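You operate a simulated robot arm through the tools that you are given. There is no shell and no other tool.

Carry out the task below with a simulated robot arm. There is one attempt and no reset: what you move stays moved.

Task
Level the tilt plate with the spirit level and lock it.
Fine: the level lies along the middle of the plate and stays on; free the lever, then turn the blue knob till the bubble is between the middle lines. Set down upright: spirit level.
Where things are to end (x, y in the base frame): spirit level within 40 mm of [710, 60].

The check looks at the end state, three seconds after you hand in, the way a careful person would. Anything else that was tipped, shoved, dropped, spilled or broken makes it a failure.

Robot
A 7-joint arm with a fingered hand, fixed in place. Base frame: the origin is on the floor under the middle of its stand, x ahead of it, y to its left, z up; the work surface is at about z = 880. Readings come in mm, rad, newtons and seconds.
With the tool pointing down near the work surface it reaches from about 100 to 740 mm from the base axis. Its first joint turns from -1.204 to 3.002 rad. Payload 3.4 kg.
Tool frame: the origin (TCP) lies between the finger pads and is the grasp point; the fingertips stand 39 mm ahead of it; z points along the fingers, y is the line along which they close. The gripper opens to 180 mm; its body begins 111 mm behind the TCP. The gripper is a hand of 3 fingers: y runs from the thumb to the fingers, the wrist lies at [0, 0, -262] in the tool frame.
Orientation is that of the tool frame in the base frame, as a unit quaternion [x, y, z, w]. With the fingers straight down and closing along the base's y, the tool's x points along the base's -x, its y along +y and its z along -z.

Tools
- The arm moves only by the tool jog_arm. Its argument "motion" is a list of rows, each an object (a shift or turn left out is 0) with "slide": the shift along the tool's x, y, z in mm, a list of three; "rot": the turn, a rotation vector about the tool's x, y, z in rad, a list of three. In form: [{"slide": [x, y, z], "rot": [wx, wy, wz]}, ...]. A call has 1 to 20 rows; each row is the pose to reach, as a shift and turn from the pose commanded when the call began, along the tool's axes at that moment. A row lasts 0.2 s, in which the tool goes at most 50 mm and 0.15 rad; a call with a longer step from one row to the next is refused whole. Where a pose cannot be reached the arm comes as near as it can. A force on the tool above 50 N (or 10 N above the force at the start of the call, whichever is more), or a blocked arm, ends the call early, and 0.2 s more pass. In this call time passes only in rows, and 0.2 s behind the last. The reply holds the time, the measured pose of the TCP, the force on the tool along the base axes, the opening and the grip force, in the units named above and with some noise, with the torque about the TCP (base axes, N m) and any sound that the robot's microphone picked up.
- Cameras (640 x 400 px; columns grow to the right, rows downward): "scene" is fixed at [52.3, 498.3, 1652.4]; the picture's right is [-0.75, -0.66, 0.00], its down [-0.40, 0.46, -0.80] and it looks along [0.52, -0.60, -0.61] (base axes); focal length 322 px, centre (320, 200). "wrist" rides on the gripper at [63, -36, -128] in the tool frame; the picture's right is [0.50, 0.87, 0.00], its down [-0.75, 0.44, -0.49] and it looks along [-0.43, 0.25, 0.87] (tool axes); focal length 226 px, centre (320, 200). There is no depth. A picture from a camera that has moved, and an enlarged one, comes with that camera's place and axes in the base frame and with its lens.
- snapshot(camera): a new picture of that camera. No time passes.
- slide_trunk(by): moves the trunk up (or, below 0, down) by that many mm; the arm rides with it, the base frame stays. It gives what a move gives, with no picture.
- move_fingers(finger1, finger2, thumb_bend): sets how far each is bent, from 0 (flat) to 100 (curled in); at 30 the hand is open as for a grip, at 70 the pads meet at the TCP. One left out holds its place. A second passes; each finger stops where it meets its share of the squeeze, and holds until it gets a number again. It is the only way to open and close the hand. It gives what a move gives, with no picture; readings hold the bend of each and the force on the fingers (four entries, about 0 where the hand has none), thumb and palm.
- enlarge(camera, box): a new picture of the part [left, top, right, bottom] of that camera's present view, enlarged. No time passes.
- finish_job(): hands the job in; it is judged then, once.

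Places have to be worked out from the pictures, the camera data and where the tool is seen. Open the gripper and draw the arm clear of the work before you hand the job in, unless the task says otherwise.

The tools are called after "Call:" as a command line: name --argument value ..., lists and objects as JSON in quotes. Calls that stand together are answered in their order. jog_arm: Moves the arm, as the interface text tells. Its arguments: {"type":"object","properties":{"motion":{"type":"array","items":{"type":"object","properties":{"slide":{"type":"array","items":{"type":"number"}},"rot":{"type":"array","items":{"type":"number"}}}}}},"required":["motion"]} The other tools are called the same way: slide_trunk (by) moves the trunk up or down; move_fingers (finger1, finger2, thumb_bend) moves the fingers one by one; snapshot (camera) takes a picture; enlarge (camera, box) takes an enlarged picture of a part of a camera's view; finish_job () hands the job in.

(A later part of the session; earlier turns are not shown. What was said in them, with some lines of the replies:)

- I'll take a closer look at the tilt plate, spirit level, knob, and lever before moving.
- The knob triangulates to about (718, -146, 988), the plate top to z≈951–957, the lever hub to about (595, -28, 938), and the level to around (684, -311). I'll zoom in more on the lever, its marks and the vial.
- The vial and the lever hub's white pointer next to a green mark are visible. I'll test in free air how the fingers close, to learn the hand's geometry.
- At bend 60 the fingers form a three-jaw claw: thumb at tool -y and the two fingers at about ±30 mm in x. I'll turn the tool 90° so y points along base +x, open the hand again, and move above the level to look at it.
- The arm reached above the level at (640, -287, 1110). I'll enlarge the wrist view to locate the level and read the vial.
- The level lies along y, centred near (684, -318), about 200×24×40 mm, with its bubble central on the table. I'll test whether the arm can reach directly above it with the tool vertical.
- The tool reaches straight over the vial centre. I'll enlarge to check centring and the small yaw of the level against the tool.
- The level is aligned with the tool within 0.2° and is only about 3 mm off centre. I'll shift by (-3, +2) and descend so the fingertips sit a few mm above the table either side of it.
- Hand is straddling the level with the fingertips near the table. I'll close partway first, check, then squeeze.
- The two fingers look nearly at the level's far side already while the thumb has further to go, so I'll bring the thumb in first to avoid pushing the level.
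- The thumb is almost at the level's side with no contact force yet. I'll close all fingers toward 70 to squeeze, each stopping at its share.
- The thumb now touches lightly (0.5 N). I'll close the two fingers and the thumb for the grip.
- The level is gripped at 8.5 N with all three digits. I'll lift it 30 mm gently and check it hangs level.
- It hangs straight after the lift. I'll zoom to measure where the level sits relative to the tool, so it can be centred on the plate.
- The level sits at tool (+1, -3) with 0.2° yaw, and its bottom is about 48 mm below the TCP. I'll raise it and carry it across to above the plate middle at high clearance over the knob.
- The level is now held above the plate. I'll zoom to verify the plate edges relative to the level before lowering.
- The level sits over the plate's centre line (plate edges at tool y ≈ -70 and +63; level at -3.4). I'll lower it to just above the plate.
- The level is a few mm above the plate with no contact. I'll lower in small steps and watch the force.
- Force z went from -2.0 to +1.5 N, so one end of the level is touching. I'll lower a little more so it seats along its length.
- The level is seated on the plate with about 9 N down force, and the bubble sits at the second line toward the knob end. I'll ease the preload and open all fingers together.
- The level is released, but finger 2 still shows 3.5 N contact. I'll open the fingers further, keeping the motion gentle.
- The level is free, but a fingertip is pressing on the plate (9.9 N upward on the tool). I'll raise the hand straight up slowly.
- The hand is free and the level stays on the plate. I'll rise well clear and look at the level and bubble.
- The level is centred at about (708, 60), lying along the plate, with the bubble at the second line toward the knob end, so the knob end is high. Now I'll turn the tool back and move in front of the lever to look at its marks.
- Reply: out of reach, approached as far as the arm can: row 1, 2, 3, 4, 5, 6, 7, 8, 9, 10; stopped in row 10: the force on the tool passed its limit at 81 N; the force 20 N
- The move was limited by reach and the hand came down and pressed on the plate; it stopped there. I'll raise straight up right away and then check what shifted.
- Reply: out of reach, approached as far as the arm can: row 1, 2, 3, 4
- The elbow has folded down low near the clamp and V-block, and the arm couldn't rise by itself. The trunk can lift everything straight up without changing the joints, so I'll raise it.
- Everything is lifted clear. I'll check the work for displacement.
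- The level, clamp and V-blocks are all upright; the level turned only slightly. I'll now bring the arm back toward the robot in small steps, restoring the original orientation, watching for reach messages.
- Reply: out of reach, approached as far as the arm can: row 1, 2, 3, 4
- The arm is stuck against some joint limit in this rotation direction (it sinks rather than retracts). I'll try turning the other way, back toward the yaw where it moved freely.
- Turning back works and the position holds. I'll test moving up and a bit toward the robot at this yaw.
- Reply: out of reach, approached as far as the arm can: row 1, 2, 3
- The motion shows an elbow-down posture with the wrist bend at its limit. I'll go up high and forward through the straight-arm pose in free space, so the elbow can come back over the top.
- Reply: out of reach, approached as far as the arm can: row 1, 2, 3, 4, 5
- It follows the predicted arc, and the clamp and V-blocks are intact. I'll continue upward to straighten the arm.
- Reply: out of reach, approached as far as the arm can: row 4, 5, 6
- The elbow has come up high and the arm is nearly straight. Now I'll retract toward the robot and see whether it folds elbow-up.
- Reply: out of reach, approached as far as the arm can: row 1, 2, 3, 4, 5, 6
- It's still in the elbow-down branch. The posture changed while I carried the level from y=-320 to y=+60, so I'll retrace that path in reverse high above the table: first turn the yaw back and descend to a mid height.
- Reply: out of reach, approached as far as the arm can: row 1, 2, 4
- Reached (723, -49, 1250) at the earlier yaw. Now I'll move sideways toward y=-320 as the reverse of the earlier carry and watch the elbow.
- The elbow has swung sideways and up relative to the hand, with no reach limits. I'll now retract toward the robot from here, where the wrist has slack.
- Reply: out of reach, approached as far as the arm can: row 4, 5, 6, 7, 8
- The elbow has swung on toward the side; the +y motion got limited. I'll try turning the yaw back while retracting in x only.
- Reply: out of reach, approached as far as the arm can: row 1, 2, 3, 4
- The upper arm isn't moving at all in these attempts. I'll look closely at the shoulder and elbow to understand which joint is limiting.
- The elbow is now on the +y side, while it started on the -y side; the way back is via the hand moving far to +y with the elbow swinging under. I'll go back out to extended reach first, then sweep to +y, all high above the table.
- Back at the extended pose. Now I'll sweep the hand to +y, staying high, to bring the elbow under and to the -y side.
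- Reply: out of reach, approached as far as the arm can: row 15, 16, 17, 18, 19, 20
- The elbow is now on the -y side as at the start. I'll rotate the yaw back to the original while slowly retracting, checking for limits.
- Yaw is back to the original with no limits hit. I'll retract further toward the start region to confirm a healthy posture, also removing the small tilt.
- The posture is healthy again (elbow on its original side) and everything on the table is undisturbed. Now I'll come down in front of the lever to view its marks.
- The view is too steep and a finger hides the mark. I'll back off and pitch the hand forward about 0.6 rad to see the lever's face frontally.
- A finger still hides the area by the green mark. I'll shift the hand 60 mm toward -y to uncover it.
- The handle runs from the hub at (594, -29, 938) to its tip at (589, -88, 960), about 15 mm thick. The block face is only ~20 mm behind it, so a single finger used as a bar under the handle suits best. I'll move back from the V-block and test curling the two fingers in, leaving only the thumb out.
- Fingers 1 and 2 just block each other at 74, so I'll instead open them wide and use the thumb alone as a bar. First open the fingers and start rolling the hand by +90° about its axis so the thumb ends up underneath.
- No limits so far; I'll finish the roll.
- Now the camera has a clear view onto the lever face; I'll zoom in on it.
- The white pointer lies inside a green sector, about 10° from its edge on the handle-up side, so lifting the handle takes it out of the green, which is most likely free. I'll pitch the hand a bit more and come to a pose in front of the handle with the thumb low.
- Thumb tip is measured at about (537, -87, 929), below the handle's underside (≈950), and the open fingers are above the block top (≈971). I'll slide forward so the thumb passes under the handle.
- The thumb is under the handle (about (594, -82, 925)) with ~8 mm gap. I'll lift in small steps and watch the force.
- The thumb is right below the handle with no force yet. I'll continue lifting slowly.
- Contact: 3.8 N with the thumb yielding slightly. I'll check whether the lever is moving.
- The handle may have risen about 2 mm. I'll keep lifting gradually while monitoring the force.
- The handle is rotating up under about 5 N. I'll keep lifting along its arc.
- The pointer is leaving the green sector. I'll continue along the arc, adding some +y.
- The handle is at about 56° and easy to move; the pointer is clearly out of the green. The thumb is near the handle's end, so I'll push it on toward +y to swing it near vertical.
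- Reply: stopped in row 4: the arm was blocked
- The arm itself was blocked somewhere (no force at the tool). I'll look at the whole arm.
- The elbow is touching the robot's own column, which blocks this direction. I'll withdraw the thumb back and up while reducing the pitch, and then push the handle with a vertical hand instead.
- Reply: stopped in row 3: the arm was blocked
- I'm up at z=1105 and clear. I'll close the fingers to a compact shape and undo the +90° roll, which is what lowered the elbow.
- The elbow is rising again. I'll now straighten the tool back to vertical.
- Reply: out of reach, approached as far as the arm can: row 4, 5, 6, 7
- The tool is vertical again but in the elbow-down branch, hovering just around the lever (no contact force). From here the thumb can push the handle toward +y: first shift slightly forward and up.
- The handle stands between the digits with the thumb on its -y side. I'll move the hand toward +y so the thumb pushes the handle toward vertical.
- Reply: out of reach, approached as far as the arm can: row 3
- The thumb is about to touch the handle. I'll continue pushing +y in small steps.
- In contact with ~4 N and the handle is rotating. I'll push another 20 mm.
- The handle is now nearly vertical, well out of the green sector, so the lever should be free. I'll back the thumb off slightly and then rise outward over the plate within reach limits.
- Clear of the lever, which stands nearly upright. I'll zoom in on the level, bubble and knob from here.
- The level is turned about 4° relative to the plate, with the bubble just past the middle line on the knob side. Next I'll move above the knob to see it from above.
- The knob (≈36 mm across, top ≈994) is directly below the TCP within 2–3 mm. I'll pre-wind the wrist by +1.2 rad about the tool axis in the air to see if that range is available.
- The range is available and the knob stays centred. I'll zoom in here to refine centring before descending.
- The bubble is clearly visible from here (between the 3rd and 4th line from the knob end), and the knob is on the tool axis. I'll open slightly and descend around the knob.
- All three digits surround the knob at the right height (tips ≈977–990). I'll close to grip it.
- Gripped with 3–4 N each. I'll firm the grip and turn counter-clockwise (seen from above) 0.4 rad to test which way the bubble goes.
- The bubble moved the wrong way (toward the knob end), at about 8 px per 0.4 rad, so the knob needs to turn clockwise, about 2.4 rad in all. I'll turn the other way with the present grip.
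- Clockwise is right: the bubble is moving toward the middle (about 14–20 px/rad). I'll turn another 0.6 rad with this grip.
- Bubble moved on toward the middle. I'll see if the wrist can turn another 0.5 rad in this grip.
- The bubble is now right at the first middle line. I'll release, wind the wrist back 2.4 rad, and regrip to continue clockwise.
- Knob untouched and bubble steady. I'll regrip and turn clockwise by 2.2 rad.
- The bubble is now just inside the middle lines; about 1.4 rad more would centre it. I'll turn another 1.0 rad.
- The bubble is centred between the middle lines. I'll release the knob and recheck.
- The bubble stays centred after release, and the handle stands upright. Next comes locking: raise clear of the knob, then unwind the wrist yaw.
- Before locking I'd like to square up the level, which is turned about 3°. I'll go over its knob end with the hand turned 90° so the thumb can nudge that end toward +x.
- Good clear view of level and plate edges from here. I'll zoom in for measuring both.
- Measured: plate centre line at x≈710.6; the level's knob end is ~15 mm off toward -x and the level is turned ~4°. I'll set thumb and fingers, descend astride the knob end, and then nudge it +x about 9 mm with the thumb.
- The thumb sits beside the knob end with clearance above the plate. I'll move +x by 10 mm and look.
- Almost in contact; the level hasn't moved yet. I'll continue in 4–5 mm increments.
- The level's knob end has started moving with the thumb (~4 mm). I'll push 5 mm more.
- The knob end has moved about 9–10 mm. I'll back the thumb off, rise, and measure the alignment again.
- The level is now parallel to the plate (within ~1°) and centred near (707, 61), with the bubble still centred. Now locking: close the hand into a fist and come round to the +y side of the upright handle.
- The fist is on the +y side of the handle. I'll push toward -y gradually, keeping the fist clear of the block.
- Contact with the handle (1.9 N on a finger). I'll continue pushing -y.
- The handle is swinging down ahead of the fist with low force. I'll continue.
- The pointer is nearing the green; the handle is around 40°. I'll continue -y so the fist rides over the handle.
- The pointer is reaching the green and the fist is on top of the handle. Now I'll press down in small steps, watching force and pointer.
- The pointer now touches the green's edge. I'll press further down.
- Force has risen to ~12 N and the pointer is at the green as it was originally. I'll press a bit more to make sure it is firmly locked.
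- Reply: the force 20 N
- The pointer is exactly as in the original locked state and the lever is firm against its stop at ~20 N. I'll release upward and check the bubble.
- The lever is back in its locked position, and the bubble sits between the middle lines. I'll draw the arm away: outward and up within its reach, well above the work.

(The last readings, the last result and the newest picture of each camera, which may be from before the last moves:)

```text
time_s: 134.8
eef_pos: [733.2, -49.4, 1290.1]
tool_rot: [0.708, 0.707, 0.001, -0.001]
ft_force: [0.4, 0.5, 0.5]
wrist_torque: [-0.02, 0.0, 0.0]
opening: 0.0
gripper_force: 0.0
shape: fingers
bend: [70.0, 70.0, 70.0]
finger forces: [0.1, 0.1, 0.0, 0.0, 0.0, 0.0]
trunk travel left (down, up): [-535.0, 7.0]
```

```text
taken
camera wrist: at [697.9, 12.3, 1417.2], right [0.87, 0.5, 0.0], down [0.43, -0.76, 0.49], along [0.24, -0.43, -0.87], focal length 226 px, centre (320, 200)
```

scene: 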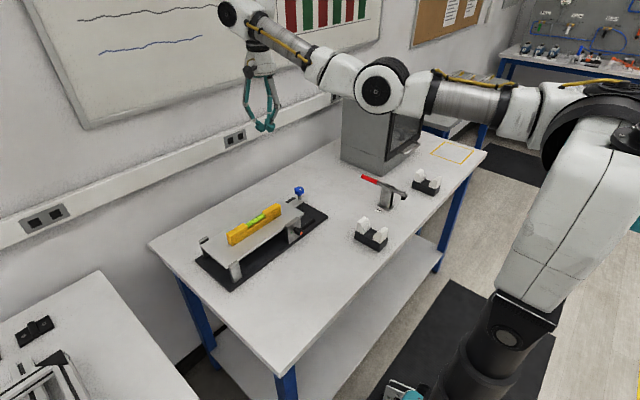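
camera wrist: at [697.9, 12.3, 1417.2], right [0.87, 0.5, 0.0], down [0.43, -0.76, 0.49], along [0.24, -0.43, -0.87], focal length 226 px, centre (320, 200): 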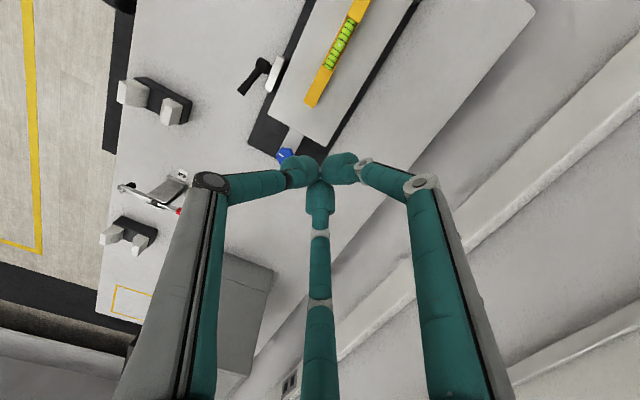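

The arm is clear. I'll open the hand and do a final check of the fixture, bubble, and other objects using the same view as at the start.

Call:
move_fingers --finger1 30 --finger2 30 --thumb_bend 30

Call:
enlarge --camera "scene" --box '[180, 160, 380, 300]'

Call:
enlarge --camera "wrist" --box '[230, 0, 420, 170]'

Call:
enlarge --camera "wrist" --box '[315, 15, 365, 75]'

Call:
enlarge --camera "scene" --box '[320, 130, 480, 270]'

```text
time_s: 135.8
eef_pos: [734.5, -49.7, 1289.9]
tool_rot: [0.708, 0.706, -0.001, 0.0]
ft_force: [1.6, -1.1, 0.6]
wrist_torque: [-0.01, 0.02, 0.0]
opening: 151.4
gripper_force: 0.1
shape: fingers
bend: [30.0, 30.0, 30.0]
finger forces: [0.0, 0.0, 0.0, 0.0, 0.1, 0.0]
trunk travel left (down, up): [-535.0, 7.0]
```

```text
2.86 times, centred on (280, 230) of scene
camera zoom: at [52.3, 498.3, 1652.4], right [-0.75, -0.66, 0.0], down [-0.4, 0.46, -0.8], along [0.52, -0.6, -0.61], focal length 920 px, centre (434, 114)
```

zoom: 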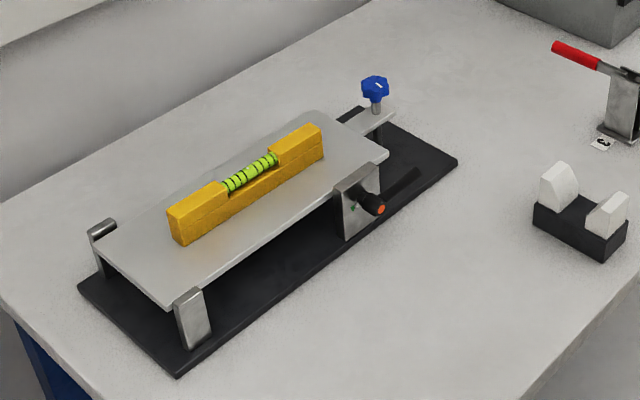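

```text
2.35 times, centred on (325, 85) of wrist
camera zoom: at [698.6, 12.5, 1416.7], right [0.87, 0.5, 0.0], down [0.43, -0.75, 0.49], along [0.24, -0.43, -0.87], focal length 532 px, centre (308, 471)
```

zoom: 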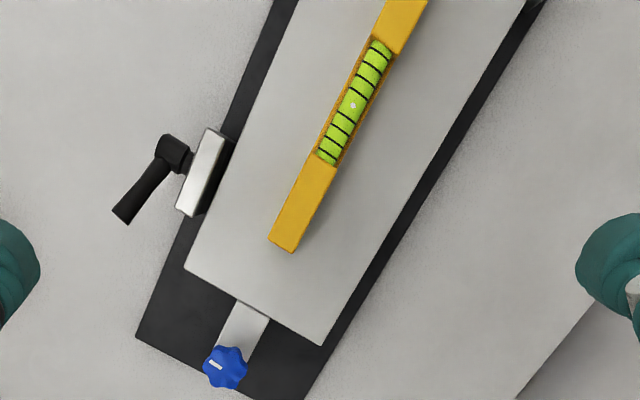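

```text
6.67 times, centred on (340, 45) of wrist
camera zoom: at [698.6, 12.5, 1416.7], right [0.87, 0.5, 0.0], down [0.43, -0.75, 0.49], along [0.24, -0.43, -0.87], focal length 1507 px, centre (187, 1233)
```

zoom: 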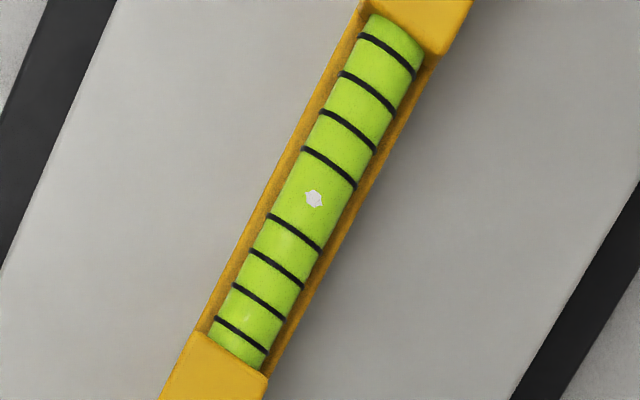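

```text
2.86 times, centred on (400, 200) of scene
camera zoom: at [52.3, 498.3, 1652.4], right [-0.75, -0.66, 0.0], down [-0.4, 0.46, -0.8], along [0.52, -0.6, -0.61], focal length 920 px, centre (91, 200)
```

zoom: 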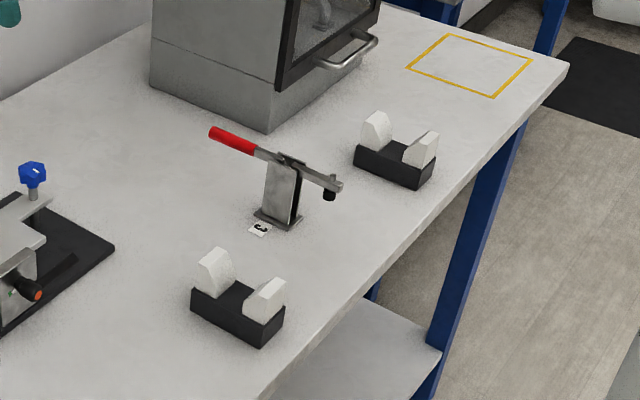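

The fixture base, V-blocks and clamp look exactly as at the start. The level lies along the plate middle, the bubble is centred between the middle lines, and the lever is locked. The hand is open and about 300 mm above the work, so I'm handing in.

Call:
finish_job

```text
The job is handed in.
```

The tilt plate is levelled and locked, and I've handed the job in. I don't have the judge's result.

- **Spirit level:** it stands upright along the middle of the plate, about (707, 61), within roughly 1° of the plate's axis.
- **Bubble:** it sits centred between the two middle lines. I checked this again after locking.
- **Lever:** I freed it before turning the knob. It is now back in its original locked position, pressed firmly against its stop.
- **Knob:** it needed about 3.6 rad clockwise overall to bring the knob end down.
- **Everything else:** the fixture base, clamp and V-blocks look the same as at the start in the scene camera.

There was one mishap. Early on, the arm hit a reach limit and the hand came down on the locked plate and stopped at 81 N. That turned the level about 4°, so I nudged it straight with the thumb before locking. I saw no damage.

The hand is open and about 300 mm above the work.
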